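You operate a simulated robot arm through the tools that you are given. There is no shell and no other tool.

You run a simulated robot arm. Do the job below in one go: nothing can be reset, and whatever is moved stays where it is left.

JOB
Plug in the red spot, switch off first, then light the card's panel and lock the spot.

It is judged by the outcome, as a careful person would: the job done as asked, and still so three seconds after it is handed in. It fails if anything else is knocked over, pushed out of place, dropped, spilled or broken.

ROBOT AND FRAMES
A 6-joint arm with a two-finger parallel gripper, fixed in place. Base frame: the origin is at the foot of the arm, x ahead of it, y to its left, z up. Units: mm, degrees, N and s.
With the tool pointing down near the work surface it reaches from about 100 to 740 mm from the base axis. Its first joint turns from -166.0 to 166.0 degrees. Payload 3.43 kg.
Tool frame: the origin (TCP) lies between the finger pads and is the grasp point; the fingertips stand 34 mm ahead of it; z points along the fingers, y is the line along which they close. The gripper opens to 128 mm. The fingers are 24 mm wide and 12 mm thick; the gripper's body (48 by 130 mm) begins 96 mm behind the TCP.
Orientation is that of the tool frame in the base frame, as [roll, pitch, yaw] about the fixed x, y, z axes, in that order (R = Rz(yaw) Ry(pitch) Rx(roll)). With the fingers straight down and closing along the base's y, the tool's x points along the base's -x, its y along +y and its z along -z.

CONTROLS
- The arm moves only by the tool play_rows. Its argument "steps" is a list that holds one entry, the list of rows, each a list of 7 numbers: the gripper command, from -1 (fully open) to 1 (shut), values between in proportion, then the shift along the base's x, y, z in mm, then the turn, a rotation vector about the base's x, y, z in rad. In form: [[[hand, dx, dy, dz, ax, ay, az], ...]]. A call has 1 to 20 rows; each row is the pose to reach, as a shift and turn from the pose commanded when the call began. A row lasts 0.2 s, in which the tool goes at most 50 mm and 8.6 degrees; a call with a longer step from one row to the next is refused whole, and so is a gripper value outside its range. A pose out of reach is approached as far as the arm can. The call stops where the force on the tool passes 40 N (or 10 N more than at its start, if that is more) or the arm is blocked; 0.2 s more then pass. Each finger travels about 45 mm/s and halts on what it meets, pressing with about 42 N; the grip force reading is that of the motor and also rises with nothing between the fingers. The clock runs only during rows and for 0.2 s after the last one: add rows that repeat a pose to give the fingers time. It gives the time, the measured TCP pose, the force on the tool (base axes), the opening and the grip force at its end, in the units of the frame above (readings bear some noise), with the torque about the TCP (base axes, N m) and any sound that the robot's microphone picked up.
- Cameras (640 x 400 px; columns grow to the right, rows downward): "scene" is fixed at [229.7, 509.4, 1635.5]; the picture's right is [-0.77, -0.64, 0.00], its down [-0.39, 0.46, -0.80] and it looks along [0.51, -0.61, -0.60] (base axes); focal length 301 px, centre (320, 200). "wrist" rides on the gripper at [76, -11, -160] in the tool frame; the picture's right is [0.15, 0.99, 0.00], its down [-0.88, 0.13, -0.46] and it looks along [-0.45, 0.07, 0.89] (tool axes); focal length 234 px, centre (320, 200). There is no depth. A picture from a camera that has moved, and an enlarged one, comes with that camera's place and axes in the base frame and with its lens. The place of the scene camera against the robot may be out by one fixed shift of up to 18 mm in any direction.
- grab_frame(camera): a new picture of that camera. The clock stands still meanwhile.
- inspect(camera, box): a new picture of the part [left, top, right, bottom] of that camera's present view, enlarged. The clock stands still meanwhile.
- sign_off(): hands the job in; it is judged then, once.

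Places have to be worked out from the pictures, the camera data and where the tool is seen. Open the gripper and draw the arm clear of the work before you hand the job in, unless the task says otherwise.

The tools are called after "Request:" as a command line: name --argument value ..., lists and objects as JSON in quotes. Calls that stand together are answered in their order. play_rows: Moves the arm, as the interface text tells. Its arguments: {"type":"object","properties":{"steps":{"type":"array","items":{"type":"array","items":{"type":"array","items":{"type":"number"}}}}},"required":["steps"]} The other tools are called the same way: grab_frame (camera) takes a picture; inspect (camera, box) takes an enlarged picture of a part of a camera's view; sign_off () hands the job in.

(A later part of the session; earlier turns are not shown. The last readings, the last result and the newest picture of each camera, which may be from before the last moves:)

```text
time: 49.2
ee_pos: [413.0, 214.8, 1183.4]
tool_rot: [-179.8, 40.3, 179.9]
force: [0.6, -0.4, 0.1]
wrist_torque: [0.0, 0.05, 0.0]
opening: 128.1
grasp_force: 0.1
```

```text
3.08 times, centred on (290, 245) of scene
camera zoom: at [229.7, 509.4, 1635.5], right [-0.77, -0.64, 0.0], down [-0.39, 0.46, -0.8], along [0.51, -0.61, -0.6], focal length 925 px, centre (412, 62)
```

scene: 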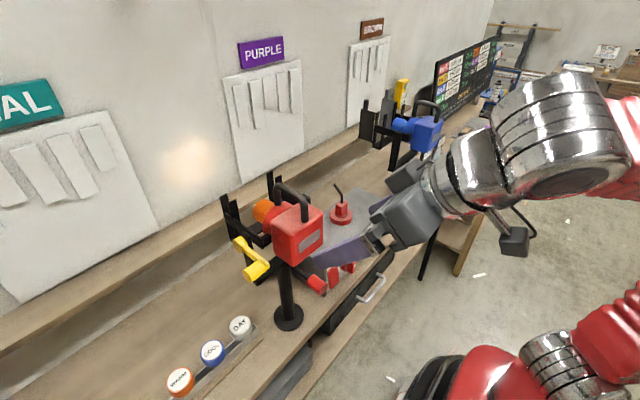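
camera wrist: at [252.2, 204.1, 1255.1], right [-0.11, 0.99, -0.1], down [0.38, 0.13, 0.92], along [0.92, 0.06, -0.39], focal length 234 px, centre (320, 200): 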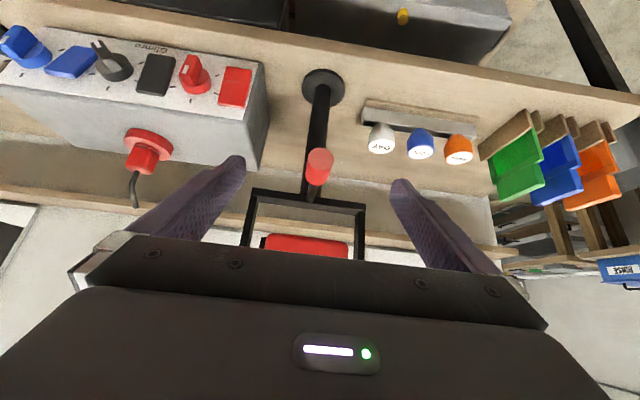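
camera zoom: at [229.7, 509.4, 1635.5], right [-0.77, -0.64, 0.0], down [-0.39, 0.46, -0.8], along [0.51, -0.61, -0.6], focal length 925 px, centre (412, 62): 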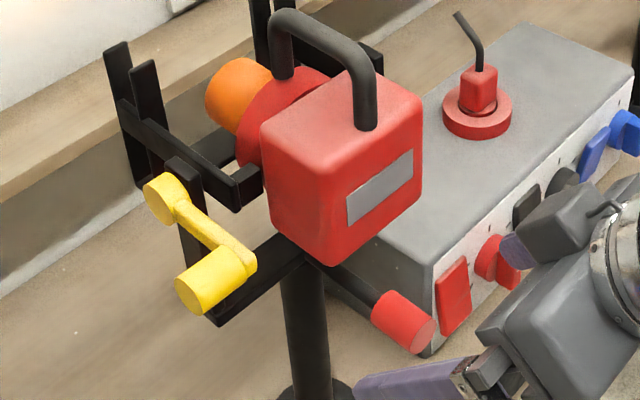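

Knob centre ≈ (467,216,1130), ~26 mm thick, stand axis ≈ (565,213), so a ~41° pan is needed. I slide the fingers over the knob along the tool axis and narrow them to a loose straddle.

Request:
play_rows --steps '[[[-0.5, 10, 1, -10, 0, 0, 0], [0, 20, 1, -19, 0, 0, 0], [0, 30, 1.2, -28, 0, 0, 0], [0, 38, 1.2, -36, 0, 0, 0], [0, 44, 1.2, -42, 0, 0, 0], [0.25, 44, 1.2, -42, 0, 0, 0], [0.38, 44, 1.2, -42, 0, 0, 0], [0.38, 44, 1.2, -42, 0, 0, 0]]]'

Request:
inspect --camera "wrist" --box '[240, 120, 400, 250]'

Request:
inspect --camera "scene" --box '[230, 180, 370, 320]'

```text
time: 51.0
ee_pos: [458.5, 215.1, 1139.8]
tool_rot: [-179.9, 40.3, -180.0]
force: [0.0, 0.1, 0.9]
wrist_torque: [0.01, 0.0, 0.01]
opening: 39.9
grasp_force: 0.0
```

```text
3.08 times, centred on (320, 185) of wrist
camera zoom: at [296.8, 205.8, 1213.3], right [-0.11, 0.99, -0.1], down [0.38, 0.13, 0.92], along [0.92, 0.06, -0.39], focal length 720 px, centre (320, 246)
```

zoom: 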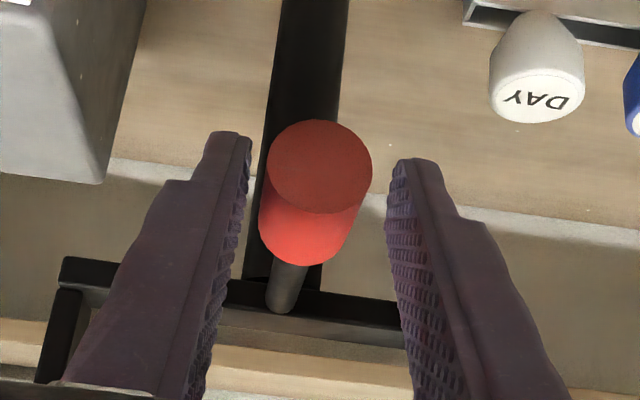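

```text
2.86 times, centred on (300, 250) of scene
camera zoom: at [229.7, 509.4, 1635.5], right [-0.77, -0.64, 0.0], down [-0.39, 0.46, -0.8], along [0.51, -0.61, -0.6], focal length 859 px, centre (377, 57)
```

zoom: 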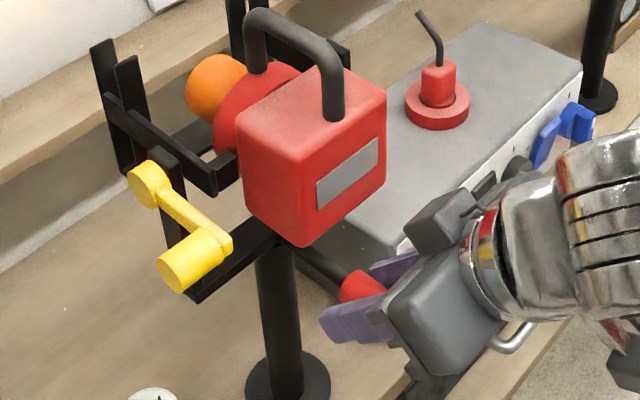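

The knob sits between the fingers. I start panning by following the arc about the stand axis, first 15°, then look.

Request:
play_rows --steps '[[[0.38, 0.2, 4.7, 0, 0, 0, -0.0436], [0.38, 0.67, 9.4, 0, 0, 0, -0.0873], [0.38, 1.3, 14, 0, 0, 0, -0.131], [0.38, 2.16, 18.7, 0, 0, 0, -0.1745], [0.38, 3.2, 23.3, 0, 0, 0, -0.218], [0.38, 4.46, 27.85, 0, 0, 0, -0.262]]]'

Request:
grab_frame --camera "scene"

Request:
grab_frame --camera "wrist"

```text
time: 52.4
ee_pos: [462.2, 243.9, 1141.1]
tool_rot: [-179.8, 40.3, 164.9]
force: [-0.1, -0.4, -1.0]
wrist_torque: [-0.02, -0.03, 0.0]
opening: 39.9
grasp_force: 0.7
```

```text
taken
```

scene: 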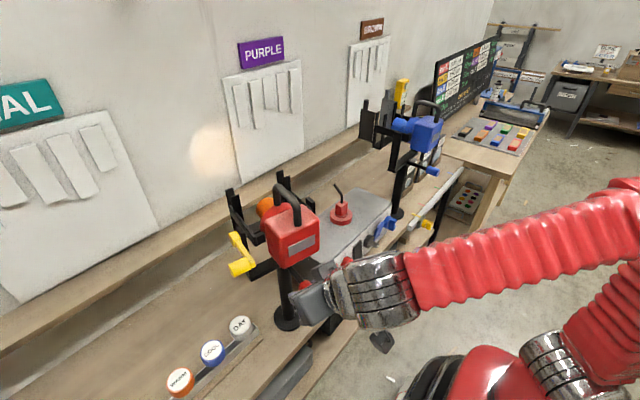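

```text
taken
camera wrist: at [304.2, 276.1, 1213.3], right [0.15, 0.98, -0.1], down [0.4, 0.03, 0.92], along [0.91, -0.18, -0.39], focal length 234 px, centre (320, 200)
```

wrist: 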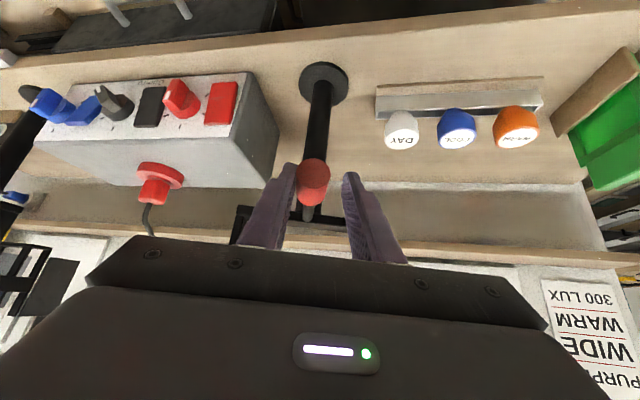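

The spot pans easily and the beam moves right. I continue to about 40° in small steps.

Request:
play_rows --steps '[[[0.38, 1.5, 4.5, 0, 0, 0, -0.0436], [0.38, 3.08, 8.91, 0, 0, 0, -0.0873], [0.38, 4.95, 13.2, 0, 0, 0, -0.131], [0.38, 6.93, 17.51, 0, 0, 0, -0.1745], [0.38, 9.1, 21.6, 0, 0, 0, -0.218], [0.38, 11.51, 25.75, 0, 0, 0, -0.262], [0.38, 14.1, 29.7, 0, 0, 0, -0.305], [0.38, 16.79, 33.55, 0, 0, 0, -0.349], [0.38, 19.7, 37.2, 0, 0, 0, -0.393], [0.38, 22.74, 40.87, 0, 0, 0, -0.436]]]'

Request:
grab_frame --camera "scene"

Request:
inspect --camera "scene" --box '[200, 40, 340, 200]'

Request:
grab_frame --camera "wrist"

```text
time: 54.6
ee_pos: [486.7, 285.6, 1140.7]
tool_rot: [-180.0, 40.4, 139.8]
force: [0.0, 0.6, 0.6]
wrist_torque: [-0.02, 0.0, 0.01]
opening: 39.8
grasp_force: 0.1
```

```text
taken
```

scene: 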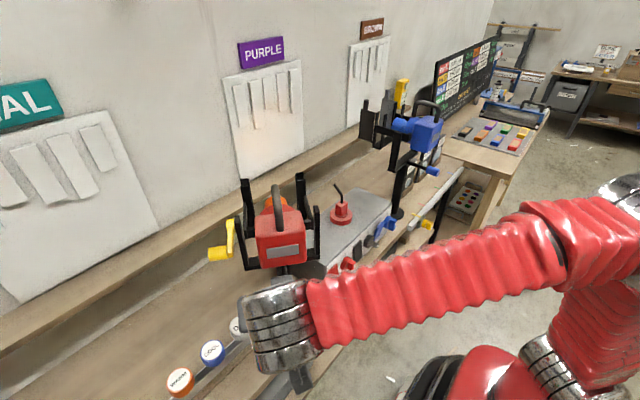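

```text
2.50 times, centred on (270, 120) of scene
camera zoom: at [229.7, 509.4, 1635.5], right [-0.77, -0.64, 0.0], down [-0.39, 0.46, -0.8], along [0.51, -0.61, -0.6], focal length 752 px, centre (445, 400)
```

zoom: 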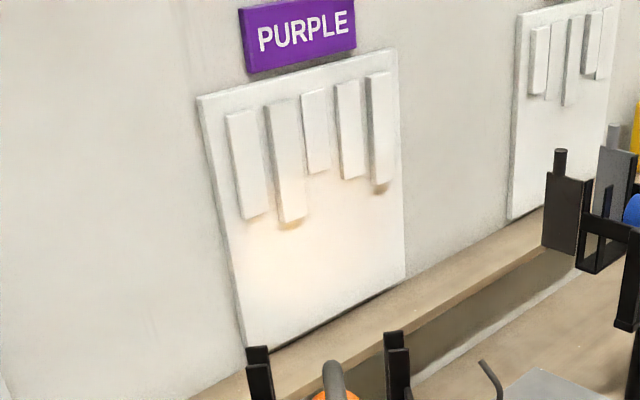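

```text
taken
camera wrist: at [355.5, 380.9, 1213.8], right [0.55, 0.83, -0.1], down [0.37, -0.14, 0.92], along [0.75, -0.54, -0.39], focal length 234 px, centre (320, 200)
```

wrist: 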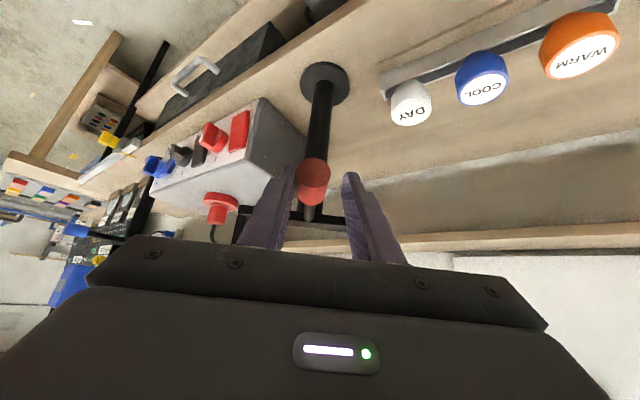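

The beam now falls on the PURPLE panel, slightly left of its centre. I pan about 4° more to centre it.

Request:
play_rows --steps '[[[0.38, 1.28, 1.4, 0, 0, 0, -0.0175], [0.38, 2.55, 2.78, 0, 0, 0, -0.035], [0.38, 3.9, 4.1, 0, 0, 0, -0.0524], [0.38, 5.19, 5.46, 0, 0, 0, -0.07], [0.38, 5.19, 5.46, 0, 0, 0, -0.07]]]'

Request:
inspect --camera "scene" --box '[200, 40, 340, 200]'

Request:
inspect --camera "scene" --box '[190, 160, 350, 300]'

```text
time: 55.8
ee_pos: [489.9, 290.1, 1141.1]
tool_rot: [-179.8, 40.4, 135.9]
force: [1.2, -0.4, 0.4]
wrist_torque: [0.03, 0.02, -0.01]
opening: 39.6
grasp_force: 0.0
```

```text
2.50 times, centred on (270, 120) of scene
camera zoom: at [229.7, 509.4, 1635.5], right [-0.77, -0.64, 0.0], down [-0.39, 0.46, -0.8], along [0.51, -0.61, -0.6], focal length 752 px, centre (445, 400)
```

zoom: 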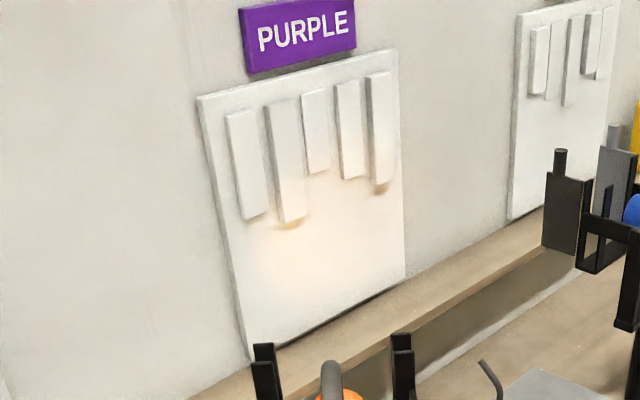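

```text
2.86 times, centred on (270, 230) of scene
camera zoom: at [229.7, 509.4, 1635.5], right [-0.77, -0.64, 0.0], down [-0.39, 0.46, -0.8], along [0.51, -0.61, -0.6], focal length 859 px, centre (463, 114)
```

zoom: 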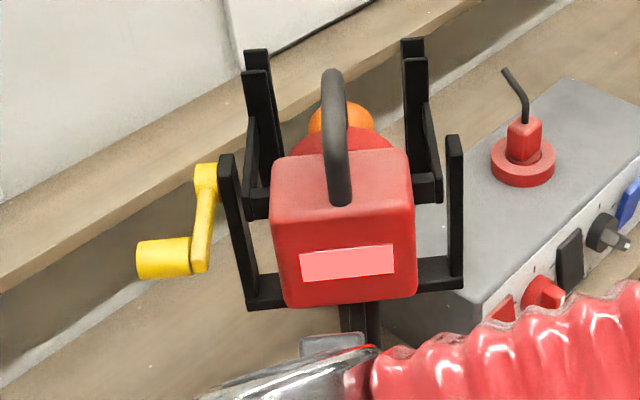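

The beam is centred on the PURPLE panel. I open the fingers and back off along the tool axis so the spot stays put, then look at the yellow lock crank.

Request:
play_rows --steps '[[[0.2, 0, 0, 0, 0, 0, 0], [0, 0, 0, 0, 0, 0, 0], [-0.2, 0, 0, 0, 0, 0, 0], [-0.3, -5, 5, 8, 0, 0, 0], [-0.4, -14, 13.5, 23, 0, 0, 0], [-0.5, -28, 27, 46, 0, 0, 0], [-0.6, -42, 40, 69, 0, 0, 0], [-0.6, -60, 55, 95, 0, 0, 0], [-0.8, -80, 70, 125, 0, 0, 0], [-1, -100, 80, 155, 0, 0, 0], [-1, -120, 85, 190, 0, 0, 0], [-1, -120, 85, 190, 0, 0, 0]]]'

Request:
grab_frame --camera "scene"

Request:
grab_frame --camera "wrist"

Request:
inspect --camera "scene" --box '[190, 160, 350, 300]'

Request:
inspect --camera "scene" --box '[380, 70, 460, 170]'

```text
time: 58.4
ee_pos: [369.9, 373.8, 1329.9]
tool_rot: [-179.7, 40.3, 135.9]
force: [-0.5, 0.5, 0.4]
wrist_torque: [-0.03, -0.01, 0.0]
opening: 128.1
grasp_force: 0.0
```

```text
taken
```

scene: 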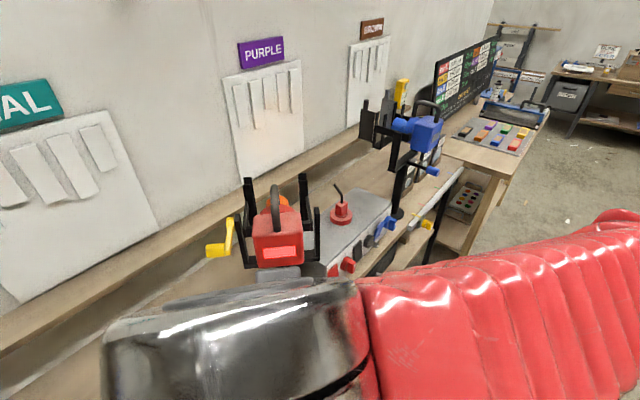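

```text
taken
camera wrist: at [246.9, 479.7, 1402.9], right [0.61, 0.79, -0.1], down [0.36, -0.17, 0.92], along [0.71, -0.59, -0.39], focal length 234 px, centre (320, 200)
```

wrist: 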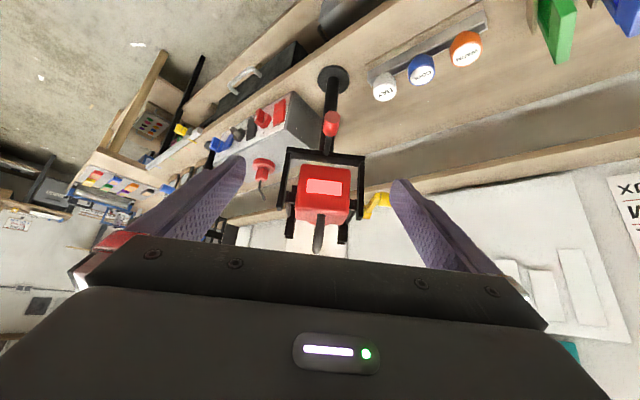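

```text
2.86 times, centred on (270, 230) of scene
camera zoom: at [229.7, 509.4, 1635.5], right [-0.77, -0.64, 0.0], down [-0.39, 0.46, -0.8], along [0.51, -0.61, -0.6], focal length 859 px, centre (463, 114)
```

zoom: 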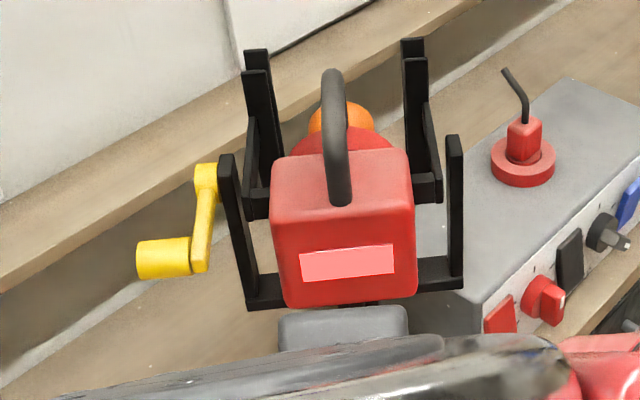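

```text
4.00 times, centred on (420, 120) of scene
camera zoom: at [229.7, 509.4, 1635.5], right [-0.77, -0.64, 0.0], down [-0.39, 0.46, -0.8], along [0.51, -0.61, -0.6], focal length 1203 px, centre (-80, 520)
```

zoom: 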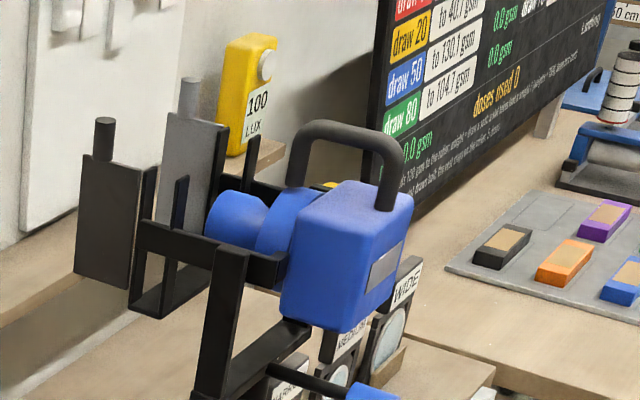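

The rear window of the spot has turned from grey to lit pink. I look closely at the crank from here.

Request:
inspect --camera "wrist" --box '[270, 140, 410, 260]'

Request:
inspect --camera "scene" --box '[195, 200, 285, 275]'

```text
3.33 times, centred on (340, 200) of wrist
camera zoom: at [246.9, 479.7, 1402.9], right [0.61, 0.79, -0.1], down [0.36, -0.17, 0.92], along [0.71, -0.59, -0.39], focal length 781 px, centre (253, 200)
```

zoom: 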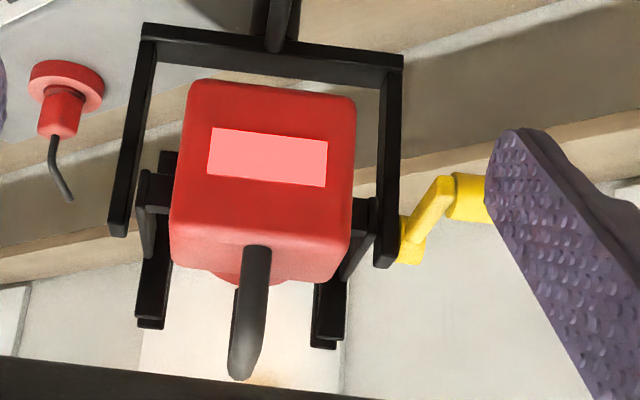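

```text
5.33 times, centred on (240, 238) of scene
camera zoom: at [229.7, 509.4, 1635.5], right [-0.77, -0.64, 0.0], down [-0.39, 0.46, -0.8], along [0.51, -0.61, -0.6], focal length 1604 px, centre (747, 0)
```

zoom: 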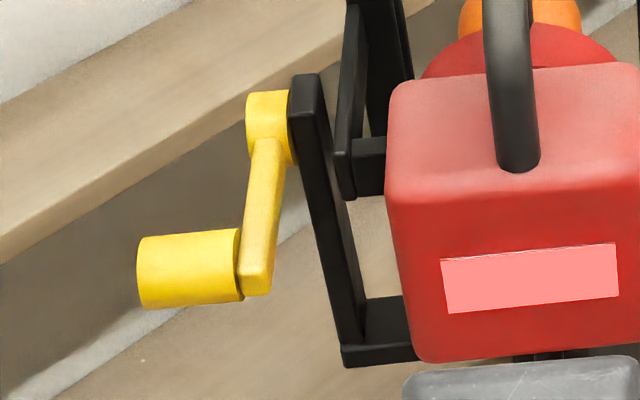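

The crank's hub is at ≈(645,274,1238) with its arm pointing backward (~68 mm) and the handle sticking outward, centre ≈(607,334,1234). I close the fingers, turn the tool to come from outside, and move to just above/behind the handle to try pushing it down.

Request:
play_rows --steps '[[[-0.5, 0, 5, 5, 0, 0, -0.1], [0, 10, 10, 10, 0, 0, -0.2], [0.5, 40, 15, 15, 0, 0, -0.3], [1, 80, 20, 15, 0, 0, -0.314], [1, 120, 20, 15, 0, 0, -0.314], [1, 160, 20, 15, 0, 0, -0.314], [1, 190, 18, 10, 0, 0, -0.314], [1, 205, 15, 0, 0, 0, -0.314], [1, 208, 12, -12, 0, 0, -0.314], [1, 208, 12, -12, 0, 0, -0.314]]]'

Request:
grab_frame --camera "scene"

Request:
grab_frame --camera "wrist"

Request:
inspect --camera "scene" --box '[180, 160, 320, 290]'

```text
time: 60.6
ee_pos: [542.8, 335.3, 1268.0]
tool_rot: [180.0, 40.4, 118.1]
force: [-0.4, -0.2, -0.1]
wrist_torque: [-0.03, -0.02, -0.03]
opening: 0.0
grasp_force: 33.2
out of reach, approached as far as the arm can: row 1, 2, 3, 4, 5, 6, 7, 8, 9, 10
```

```text
taken
```

scene: 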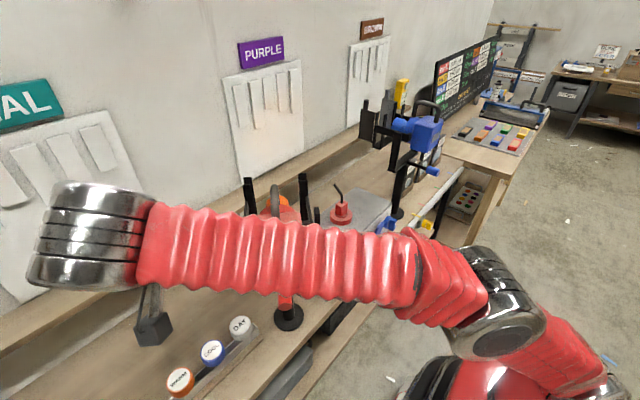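

```text
taken
camera wrist: at [456.0, 473.2, 1340.6], right [0.82, 0.56, -0.09], down [0.29, -0.27, 0.92], along [0.49, -0.78, -0.39], focal length 234 px, centre (320, 200)
```

wrist: 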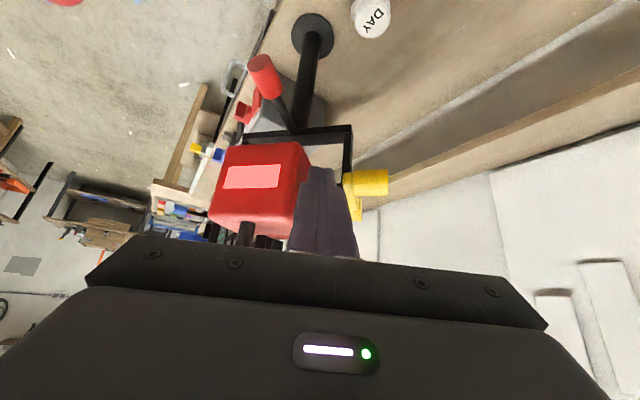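

```text
3.08 times, centred on (250, 225) of scene
camera zoom: at [229.7, 509.4, 1635.5], right [-0.77, -0.64, 0.0], down [-0.39, 0.46, -0.8], along [0.51, -0.61, -0.6], focal length 925 px, centre (535, 123)
```

zoom: 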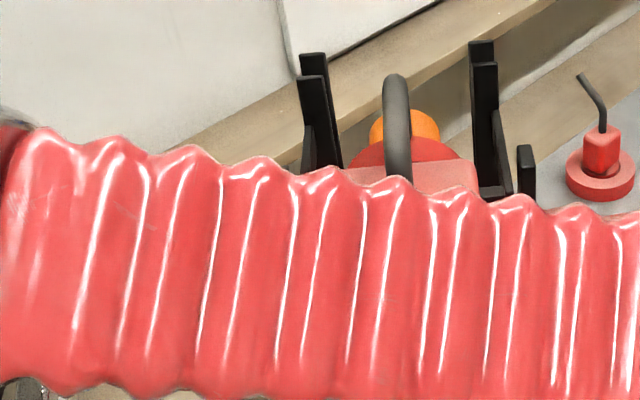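

That pose is beyond reach (the wrist would be too far out); nothing was touched. I back up toward the base and higher before choosing a vertical tool orientation.

Request:
play_rows --steps '[[[1, -25, 0, 20, 0, 0, 0], [1, -50, 0, 40, 0, 0, 0], [1, -75, 0, 60, 0, 0, 0], [1, -100, 0, 60, 0, 0, 0], [1, -100, 0, 60, 0, 0, 0]]]'

Request:
grab_frame --camera "wrist"

Request:
grab_frame --camera "scene"

```text
time: 61.8
ee_pos: [442.5, 317.6, 1301.1]
tool_rot: [179.9, 40.3, 118.0]
force: [0.8, -0.1, 0.3]
wrist_torque: [-0.02, 0.0, -0.01]
opening: 0.0
grasp_force: 33.8
out of reach, approached as far as the arm can: row 1, 2, 3, 4, 5
```

```text
taken
camera wrist: at [356.6, 454.1, 1375.0], right [0.82, 0.56, -0.09], down [0.29, -0.27, 0.92], along [0.49, -0.78, -0.39], focal length 234 px, centre (320, 200)
```

wrist: 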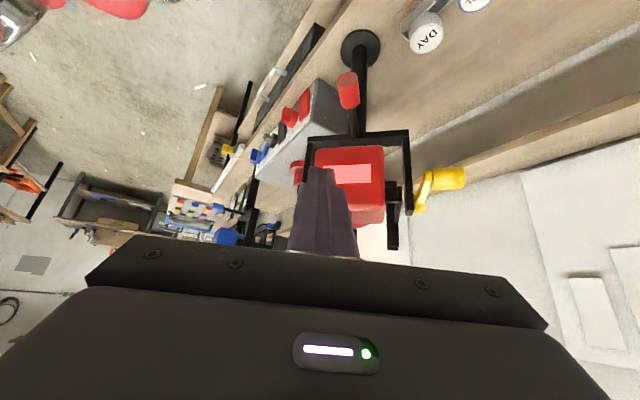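

```text
taken
```

scene: 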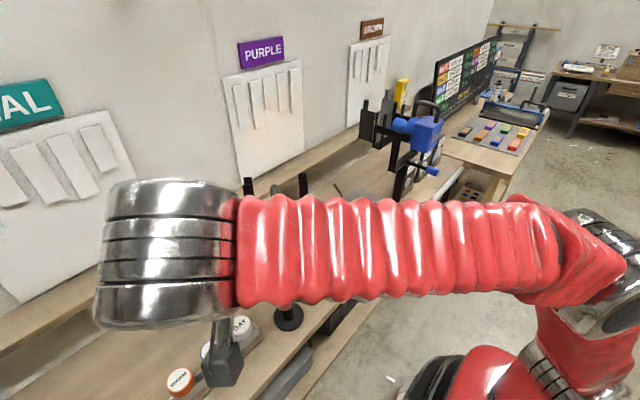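

Still reported out of reach in this orientation, so I turn the tool vertical while moving toward the base.

Request:
play_rows --steps '[[[1, -15, -15, -8, 0.124, 0.066, 0], [1, -30, -30, -16, 0.248, 0.132, 0], [1, -45, -45, -24, 0.372, 0.198, 0], [1, -57, -57, -32, 0.497, 0.264, 0], [1, -57, -57, -40, 0.621, 0.33, 0], [1, -57, -57, -40, 0.621, 0.33, 0]]]'

Request:
grab_frame --camera "wrist"

Request:
inspect --camera "scene" --box '[180, 30, 340, 290]'

```text
time: 63.2
ee_pos: [386.4, 260.7, 1262.2]
tool_rot: [-179.8, 0.0, 118.0]
force: [0.2, -0.5, 0.0]
wrist_torque: [-0.01, 0.01, -0.02]
opening: 0.2
grasp_force: 33.1
```

```text
taken
camera wrist: at [341.1, 322.6, 1422.6], right [0.81, 0.59, 0.0], down [0.53, -0.72, 0.45], along [0.27, -0.37, -0.89], focal length 234 px, centre (320, 200)
```

wrist: 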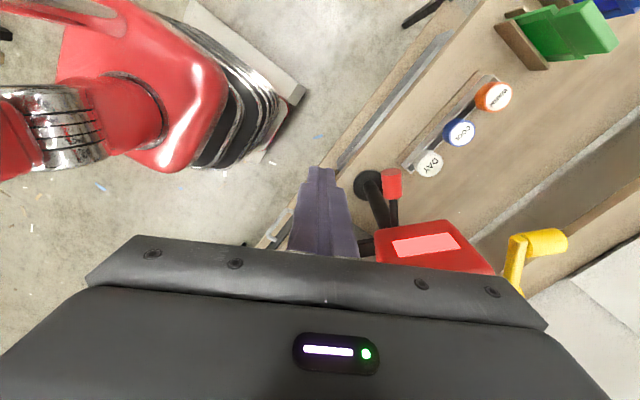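

```text
1.54 times, centred on (260, 160) of scene
camera zoom: at [229.7, 509.4, 1635.5], right [-0.77, -0.64, 0.0], down [-0.39, 0.46, -0.8], along [0.51, -0.61, -0.6], focal length 462 px, centre (412, 262)
```

zoom: 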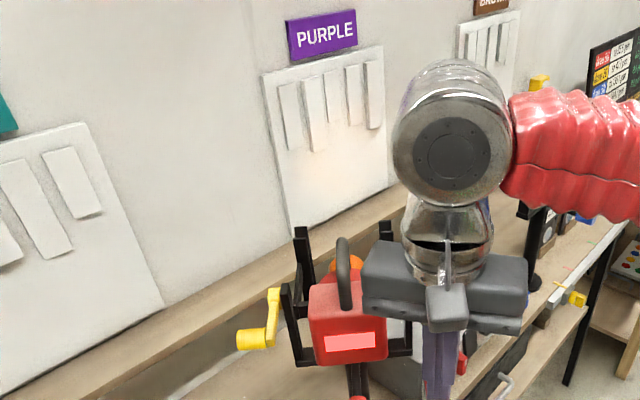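

Now vertical and free. I yaw the tool by −70° (so the slim side faces the spot and the camera looks in at the crank), circling around the outside to above the crank handle.

Request:
play_rows --steps '[[[1, 0, 20, 10, 0, 0, -0.14], [1, 0, 45, 20, 0, 0, -0.28], [1, 5, 70, 30, 0, 0, -0.42], [1, 10, 95, 40, 0, 0, -0.56], [1, 20, 115, 50, 0, 0, -0.7], [1, 40, 130, 60, 0, 0, -0.84], [1, 65, 140, 60, 0, 0, -0.98], [1, 95, 145, 60, 0, 0, -1.12], [1, 125, 145, 60, 0, 0, -1.222], [1, 155, 140, 60, 0, 0, -1.222], [1, 155, 140, 60, 0, 0, -1.222]]]'

Request:
grab_frame --camera "wrist"

Request:
grab_frame --camera "scene"

```text
time: 65.6
ee_pos: [504.0, 373.5, 1277.0]
tool_rot: [-179.7, -0.1, 47.8]
force: [0.7, 0.0, -0.1]
wrist_torque: [0.01, 0.02, -0.01]
opening: 0.0
grasp_force: 33.3
out of reach, approached as far as the arm can: row 6, 7, 8, 9, 10, 11
```

```text
taken
camera wrist: at [545.8, 436.3, 1436.5], right [0.83, -0.55, 0.0], down [-0.49, -0.74, 0.45], along [-0.25, -0.38, -0.89], focal length 234 px, centre (320, 200)
```

wrist: 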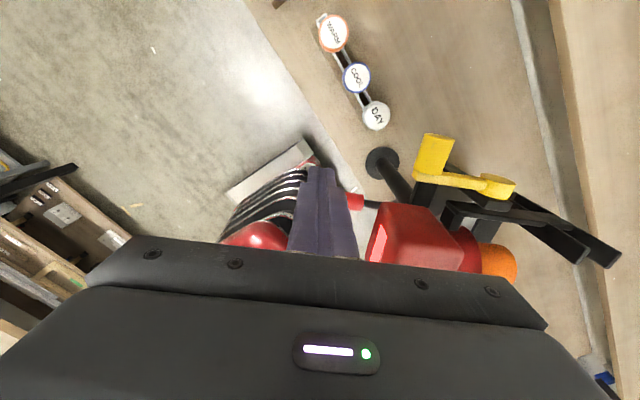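

```text
taken
```

scene: 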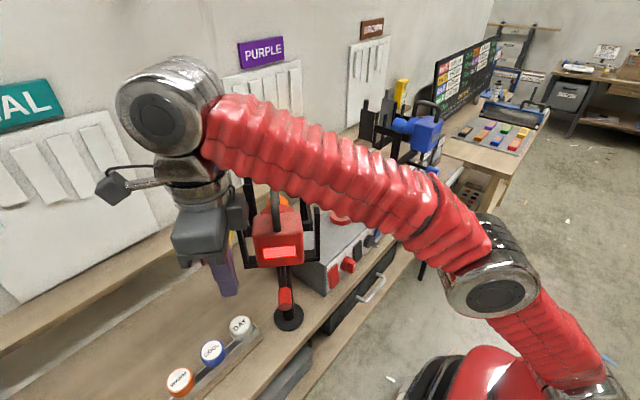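

Vertical at this height the arm reaches only r≈630, short of the crank (r≈700). Before planning another approach, I look at the blue spot's crank as a hint for what "locked" looks like, moving the camera to the right side.

Request:
play_rows --steps '[[[1, -40, -10, 20, 0, 0, 0.14], [1, -80, -30, 40, 0, 0, 0.28], [1, -115, -55, 60, 0, 0, 0.42], [1, -145, -85, 70, 0, 0, 0.56], [1, -160, -120, 70, 0, 0, 0.7], [1, -165, -160, 70, 0, 0, 0.84], [1, -165, -200, 70, 0, 0, 0.98], [1, -165, -240, 70, 0, 0, 1.12], [1, -165, -280, 70, 0, 0, 1.26], [1, -165, -320, 70, 0, 0, 1.4], [1, -165, -360, 70, 0, 0, 1.54], [1, -165, -400, 70, 0, 0, 1.68], [1, -165, -440, 70, 0, 0, 1.82], [1, -165, -480, 70, 0, 0, 1.96], [1, -165, -520, 70, 0, 0, 2.1], [1, -165, -560, 70, 0, 0, 2.24], [1, -165, -600, 70, 0, 0, 2.307], [1, -165, -640, 70, 0, 0, 2.307], [1, -165, -680, 70, 0, 0, 2.307], [1, -165, -700, 70, 0, 0, 2.307]]]'

Request:
grab_frame --camera "wrist"

Request:
grab_frame --camera "scene"

```text
time: 69.8
ee_pos: [338.8, -326.7, 1345.4]
tool_rot: [-179.8, 0.0, -179.8]
force: [0.2, 0.0, 0.2]
wrist_torque: [0.02, -0.01, 0.02]
opening: 0.0
grasp_force: 33.3
```

```text
taken
camera wrist: at [263.3, -337.6, 1505.6], right [-0.15, 0.99, 0.0], down [0.88, 0.13, 0.46], along [0.45, 0.07, -0.89], focal length 234 px, centre (320, 200)
```

wrist: 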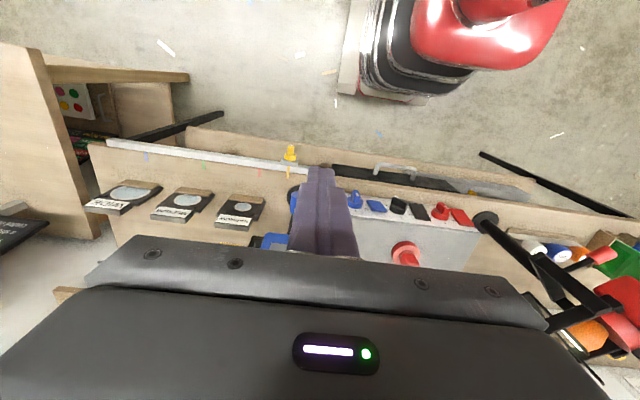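

```text
taken
```

scene: 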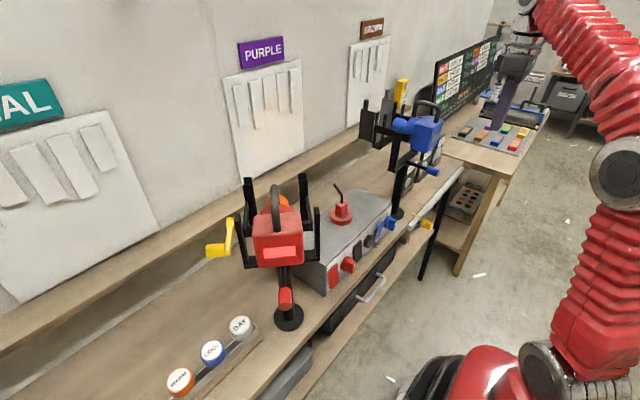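

Now I tilt to look forward at the blue spot.

Request:
play_rows --steps '[[[0.5, 0, -20, 0, 0, -0.14, 0], [0, 0, -40, 0, 0, -0.28, 0], [-0.5, 0, -60, 0, 0, -0.42, 0], [-1, 0, -70, 0, 0, -0.56, 0], [-1, 0, -70, 0, 0, -0.65, 0], [-1, 0, -70, 0, 0, -0.65, 0], [-1, 0, -70, 0, 0, -0.65, 0], [-1, 0, -70, 0, 0, -0.65, 0]]]'

Request:
grab_frame --camera "wrist"

Request:
inspect --camera "wrist" --box '[220, 90, 400, 240]'

Request:
inspect --camera "scene" --box '[190, 160, 350, 300]'

```text
time: 71.6
ee_pos: [338.5, -396.5, 1346.8]
tool_rot: [-179.7, 37.3, -179.8]
force: [0.6, 0.4, 0.0]
wrist_torque: [0.01, 0.02, 0.01]
opening: 127.9
grasp_force: 0.0
```

```text
taken
camera wrist: at [181.7, -407.2, 1427.9], right [-0.12, 0.99, -0.09], down [0.42, 0.13, 0.9], along [0.9, 0.06, -0.44], focal length 234 px, centre (320, 200)
```

wrist: 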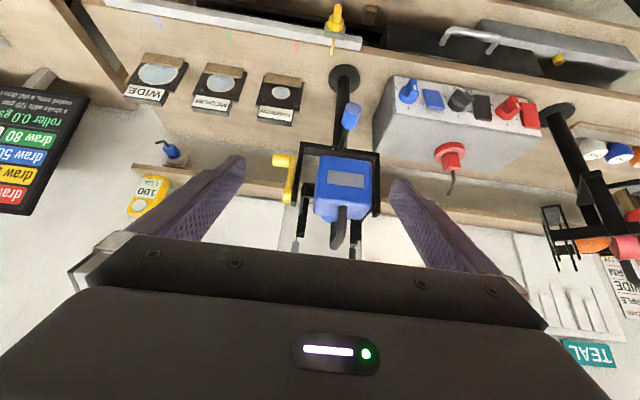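

```text
2.67 times, centred on (310, 165) of wrist
camera zoom: at [181.7, -407.2, 1427.9], right [-0.12, 0.99, -0.09], down [0.42, 0.13, 0.9], along [0.9, 0.06, -0.44], focal length 624 px, centre (347, 293)
```

zoom: 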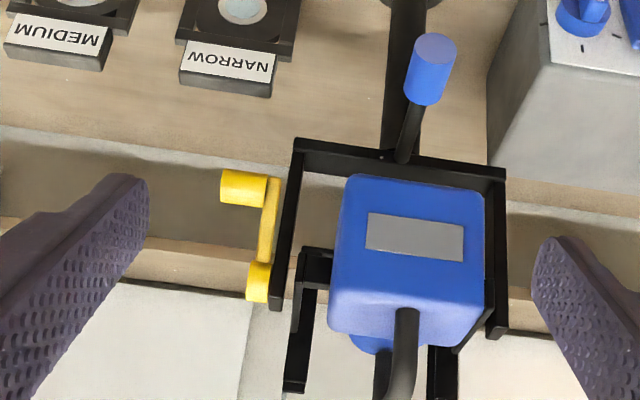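

```text
2.86 times, centred on (270, 230) of scene
camera zoom: at [229.7, 509.4, 1635.5], right [-0.77, -0.64, 0.0], down [-0.39, 0.46, -0.8], along [0.51, -0.61, -0.6], focal length 859 px, centre (463, 114)
```

zoom: 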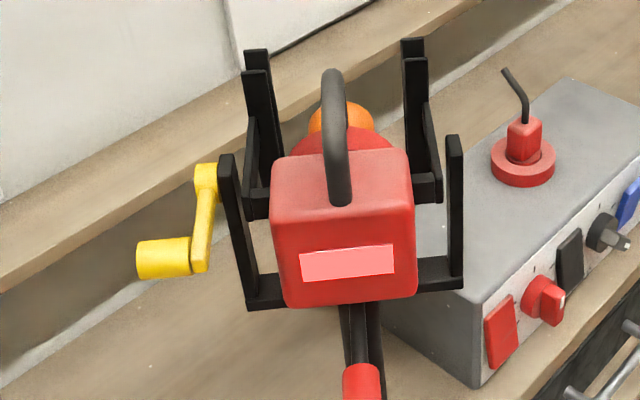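

The blue plug is lying unplugged on a shelf; its crank arm looks tilted further down than the red one's. A view from lower height will show its angle clearly.

Request:
play_rows --steps '[[[-1, 0, 0, -40, 0, 0, 0], [-1, 0, 0, -80, 0, 0, 0], [-1, 0, 0, -120, 0, 0, 0], [-1, 0, 0, -150, 0, 0, 0], [-1, 0, 0, -150, 0, 0, 0]]]'

Request:
grab_frame --camera "wrist"

Request:
inspect --camera "wrist" --box '[220, 130, 400, 260]'

```text
time: 72.8
ee_pos: [339.0, -397.1, 1195.7]
tool_rot: [-179.7, 37.3, -179.9]
force: [-0.2, -0.5, 0.5]
wrist_torque: [-0.01, 0.0, 0.01]
opening: 128.1
grasp_force: 0.0
```

```text
taken
camera wrist: at [181.5, -407.1, 1277.1], right [-0.12, 0.99, -0.09], down [0.42, 0.13, 0.9], along [0.9, 0.06, -0.44], focal length 234 px, centre (320, 200)
```

wrist: 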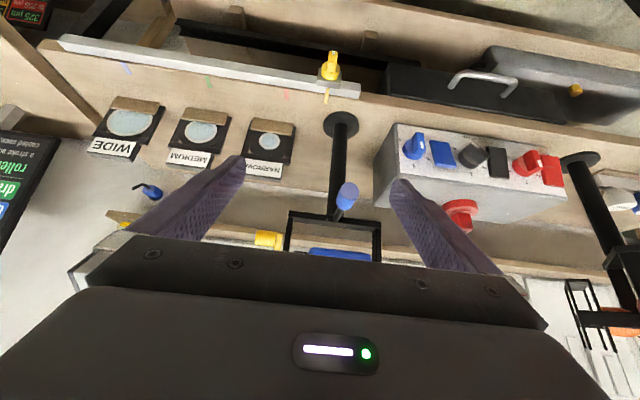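

```text
3.08 times, centred on (310, 195) of wrist
camera zoom: at [181.5, -407.1, 1277.1], right [-0.12, 0.99, -0.09], down [0.42, 0.13, 0.9], along [0.9, 0.06, -0.44], focal length 720 px, centre (351, 215)
```

zoom: 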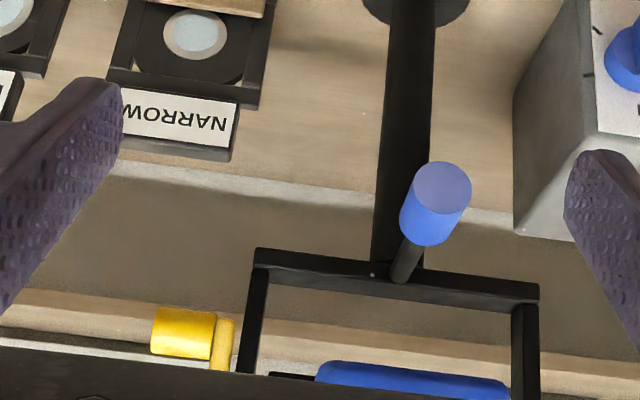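

Triangulated, the blue crank's arm hangs ~60° below horizontal while red's is near horizontal, so pushing the red crank down looks like the locking direction. I travel back to the left side with the tool turned toward the spot, staying well behind both spots.

Request:
play_rows --steps '[[[-0.5, 0, 40, 20, 0, 0, 0], [0, 0, 84, 40, 0, 0, 0], [0.5, 0, 130, 60, 0, 0, 0], [1, 0, 177, 60, 0, 0, 0], [1, 0, 224, 60, 0, 0, 0], [1, 0, 271, 60, 0, 0, 0], [1, 0, 318, 60, 0, 0, 0], [1, 0, 365, 60, 0, 0, 0], [1, 0, 412, 60, 0, 0, -0.09], [1, 0, 459, 60, 0, 0, -0.18], [1, 0, 506, 60, 0, 0, -0.27], [1, 0, 553, 60, 0, 0, -0.36], [1, 0, 600, 60, 0, 0, -0.45], [1, 0, 647, 60, 0, 0, -0.54], [1, 5, 694, 50, 0, 0, -0.62], [1, 15, 735, 40, 0, 0, -0.698], [1, 40, 760, 30, 0, 0, -0.698], [1, 75, 770, 20, 0, 0, -0.698], [1, 110, 775, 10, 0, 0, -0.698], [1, 140, 777, 5, 0, 0, -0.698]]]'

Request:
grab_frame --camera "scene"

Request:
grab_frame --camera "wrist"

```text
refused: row 3 steps farther than a row can; nothing moved
```

```text
taken
```

scene: 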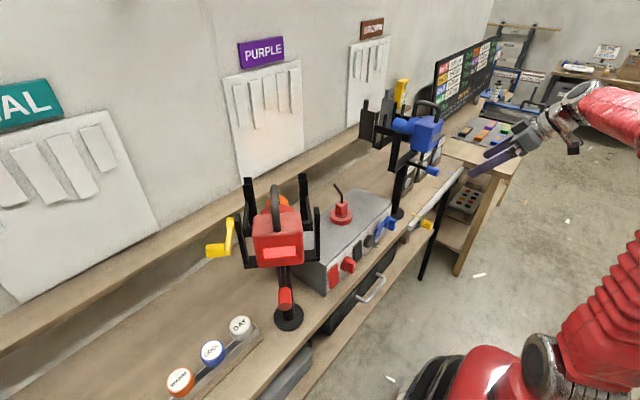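

```text
taken
camera wrist: at [181.5, -407.1, 1277.1], right [-0.12, 0.99, -0.09], down [0.42, 0.13, 0.9], along [0.9, 0.06, -0.44], focal length 234 px, centre (320, 200)
```

wrist: 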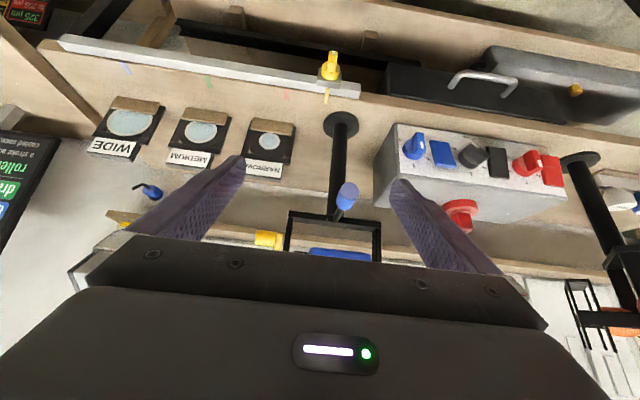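

One row was marginally too long; I resend with shorter steps.

Request:
play_rows --steps '[[[-0.5, 0, 40, 20, 0, 0, 0], [0, 0, 80, 40, 0, 0, 0], [0.5, 0, 124, 55, 0, 0, 0], [1, 0, 170, 60, 0, 0, 0], [1, 0, 217, 60, 0, 0, 0], [1, 0, 264, 60, 0, 0, 0], [1, 0, 311, 60, 0, 0, 0], [1, 0, 358, 60, 0, 0, 0], [1, 0, 405, 60, 0, 0, -0.09], [1, 0, 452, 60, 0, 0, -0.18], [1, 0, 499, 60, 0, 0, -0.27], [1, 0, 546, 60, 0, 0, -0.36], [1, 0, 593, 60, 0, 0, -0.45], [1, 0, 640, 60, 0, 0, -0.54], [1, 5, 685, 50, 0, 0, -0.62], [1, 15, 728, 40, 0, 0, -0.698], [1, 40, 757, 30, 0, 0, -0.698], [1, 75, 770, 20, 0, 0, -0.698], [1, 110, 775, 10, 0, 0, -0.698], [1, 140, 777, 5, 0, 0, -0.698]]]'

Request:
grab_frame --camera "scene"

Request:
grab_frame --camera "wrist"

```text
time: 74.1
ee_pos: [364.4, -195.4, 1181.8]
tool_rot: [171.2, 28.7, 174.4]
force: [0.6, 0.4, -0.1]
wrist_torque: [0.0, -0.01, -0.01]
opening: 14.5
grasp_force: 0.1
stopped in row 6: the arm was blocked; the commanded pose is now the measured one
```

```text
taken
```

scene: 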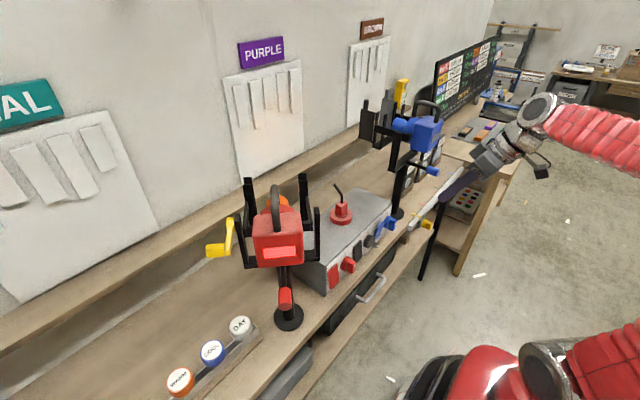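

```text
taken
camera wrist: at [220.5, -216.8, 1283.5], right [-0.1, 0.99, 0.06], down [0.55, 0.01, 0.84], along [0.83, 0.12, -0.55], focal length 234 px, centre (320, 200)
```

wrist: 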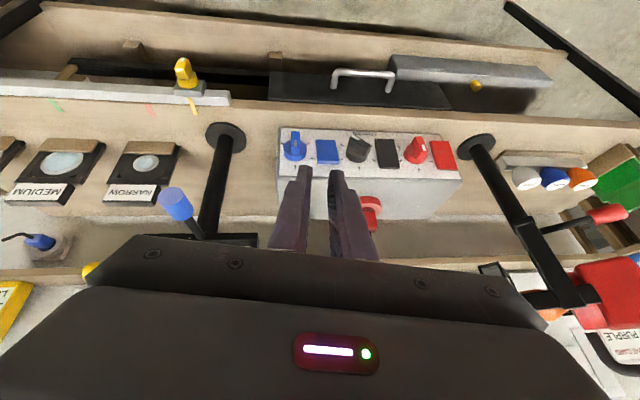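

The arm got blocked mid-transit with no contact force (an internal limit of the folded arm). I straighten the tool vertical, rise to the height where transit worked before, and continue across more gently.

Request:
play_rows --steps '[[[1, -5, 0, 30, -0.022, 0.102, 0], [1, -10, 0, 60, -0.044, 0.204, 0], [1, -15, 0, 90, -0.067, 0.306, 0], [1, -20, 0, 120, -0.089, 0.408, 0], [1, -25, 10, 145, -0.111, 0.51, 0], [1, -25, 40, 160, -0.111, 0.51, 0], [1, -25, 80, 160, -0.111, 0.51, 0], [1, -25, 120, 160, -0.111, 0.51, 0], [1, -25, 160, 160, -0.111, 0.51, 0], [1, -25, 200, 160, -0.111, 0.51, 0], [1, -25, 240, 160, -0.111, 0.51, 0], [1, -25, 280, 160, -0.111, 0.51, 0], [1, -25, 320, 160, -0.111, 0.51, 0], [1, -25, 360, 160, -0.111, 0.51, 0], [1, -25, 400, 160, -0.111, 0.51, 0], [1, -25, 440, 160, -0.111, 0.51, 0], [1, -25, 480, 160, -0.111, 0.51, 0], [1, -25, 495, 160, -0.111, 0.51, 0]]]'

Request:
grab_frame --camera "scene"

```text
time: 77.9
ee_pos: [339.7, 299.6, 1343.9]
tool_rot: [180.0, -0.1, 176.6]
force: [0.2, -0.1, -0.1]
wrist_torque: [-0.02, 0.01, -0.01]
opening: 0.0
grasp_force: 33.1
```

```text
taken
```

scene: 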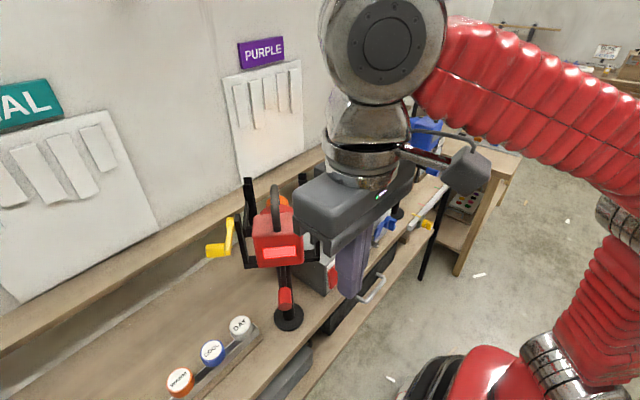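

Transit done. Now I turn the tool's azimuth to −38° and shift left, keeping it vertical.

Request:
play_rows --steps '[[[1, 0, 20, 0, 0, 0, -0.12], [1, 5, 40, -5, 0, 0, -0.24], [1, 10, 60, -10, 0, 0, -0.36], [1, 20, 80, -20, 0, 0, -0.48], [1, 30, 90, -30, 0, 0, -0.604], [1, 30, 90, -30, 0, 0, -0.604]]]'

Request:
play_rows --steps '[[[1, 5, 0, -15, -0.081, -0.103, 0], [1, 10, 0, -30, -0.161, -0.206, 0], [1, 20, 0, -45, -0.242, -0.31, 0], [1, 30, 0, -60, -0.323, -0.413, 0], [1, 40, 0, -75, -0.403, -0.516, 0], [1, 50, 0, -90, -0.484, -0.619, 0], [1, 60, 0, -100, -0.538, -0.688, 0], [1, 60, 0, -100, -0.538, -0.688, 0]]]'

Request:
grab_frame --camera "scene"

Request:
grab_frame --camera "wrist"

```text
time: 79.3
ee_pos: [370.0, 389.0, 1312.8]
tool_rot: [-179.9, 0.0, 142.1]
force: [-0.1, -1.0, -0.8]
wrist_torque: [0.0, -0.01, 0.0]
opening: 0.3
grasp_force: 32.9
```

```text
time: 81.1
ee_pos: [428.8, 390.5, 1213.4]
tool_rot: [-179.9, 50.1, 142.1]
force: [0.4, 0.2, -0.2]
wrist_torque: [0.01, -0.04, 0.04]
opening: 0.1
grasp_force: 32.8
```

```text
taken
```

scene: 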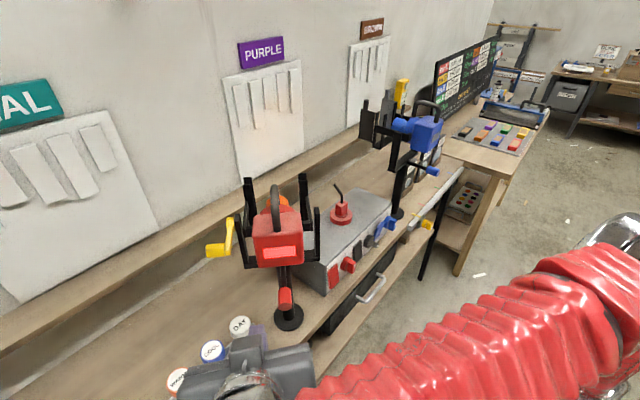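

```text
taken
camera wrist: at [287.6, 486.3, 1257.4], right [0.53, 0.84, -0.11], down [0.25, -0.03, 0.97], along [0.81, -0.55, -0.23], focal length 234 px, centre (320, 200)
```

wrist: 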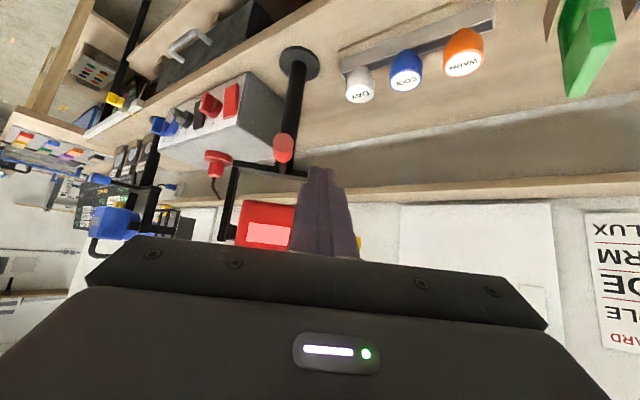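

This orientation works at lower height. I rise and advance toward just above/behind the crank handle: TCP ≈ (548,386,1275), short of contact.

Request:
play_rows --steps '[[[1, 5, 5, 25, 0, 0, 0], [1, 15, 8, 50, 0, 0, 0], [1, 35, 8, 62, 0, 0, 0], [1, 60, 4, 62, 0, 0, 0], [1, 85, 0, 62, 0, 0, 0], [1, 105, -4, 62, 0, 0, 0], [1, 119, -5, 62, 0, 0, 0], [1, 119, -5, 62, 0, 0, 0]]]'

Request:
grab_frame --camera "wrist"

Request:
inspect --camera "scene" --box '[160, 150, 340, 320]'

```text
time: 82.9
ee_pos: [549.3, 385.0, 1274.9]
tool_rot: [-179.9, 50.0, 142.1]
force: [0.1, 1.2, -0.1]
wrist_torque: [-0.02, 0.01, 0.02]
opening: 0.0
grasp_force: 33.4
```

```text
taken
camera wrist: at [407.7, 481.5, 1319.6], right [0.53, 0.84, -0.11], down [0.25, -0.03, 0.97], along [0.81, -0.55, -0.23], focal length 234 px, centre (320, 200)
```

wrist: 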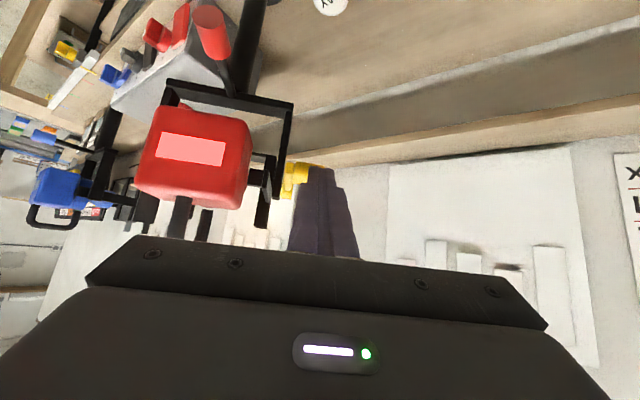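

```text
2.35 times, centred on (250, 235) of scene
camera zoom: at [229.7, 509.4, 1635.5], right [-0.77, -0.64, 0.0], down [-0.39, 0.46, -0.8], along [0.51, -0.61, -0.6], focal length 707 px, centre (485, 118)
```

zoom: 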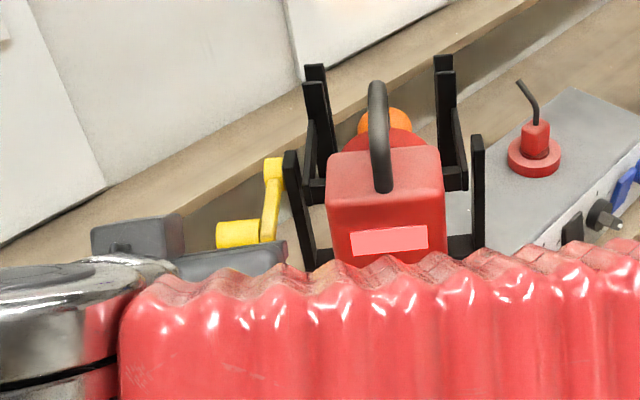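

Pose reached without flags. I zoom in on the fingertip–handle relation.

Request:
inspect --camera "wrist" --box '[240, 130, 380, 260]'

Request:
inspect --camera "scene" --box '[190, 190, 300, 280]'

```text
3.08 times, centred on (310, 195) of wrist
camera zoom: at [407.7, 481.5, 1319.6], right [0.53, 0.84, -0.11], down [0.25, -0.03, 0.97], along [0.81, -0.55, -0.23], focal length 720 px, centre (351, 215)
```

zoom: 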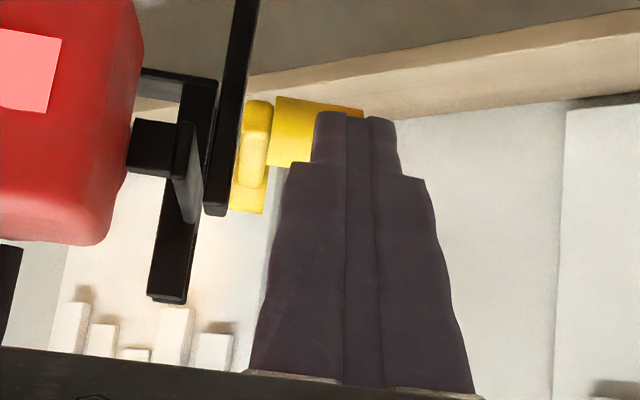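

```text
4.44 times, centred on (245, 235) of scene
camera zoom: at [229.7, 509.4, 1635.5], right [-0.77, -0.64, 0.0], down [-0.39, 0.46, -0.8], along [0.51, -0.61, -0.6], focal length 1336 px, centre (653, 44)
```

zoom: 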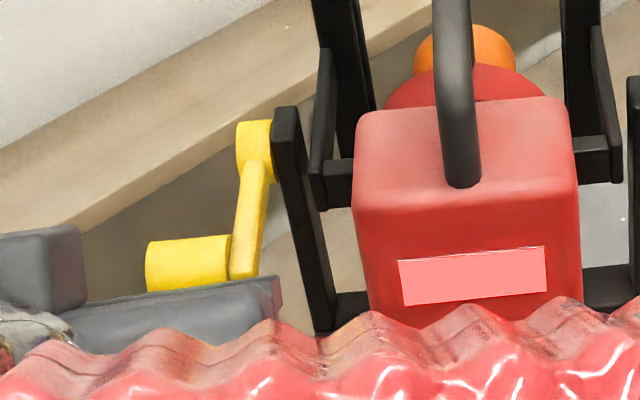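

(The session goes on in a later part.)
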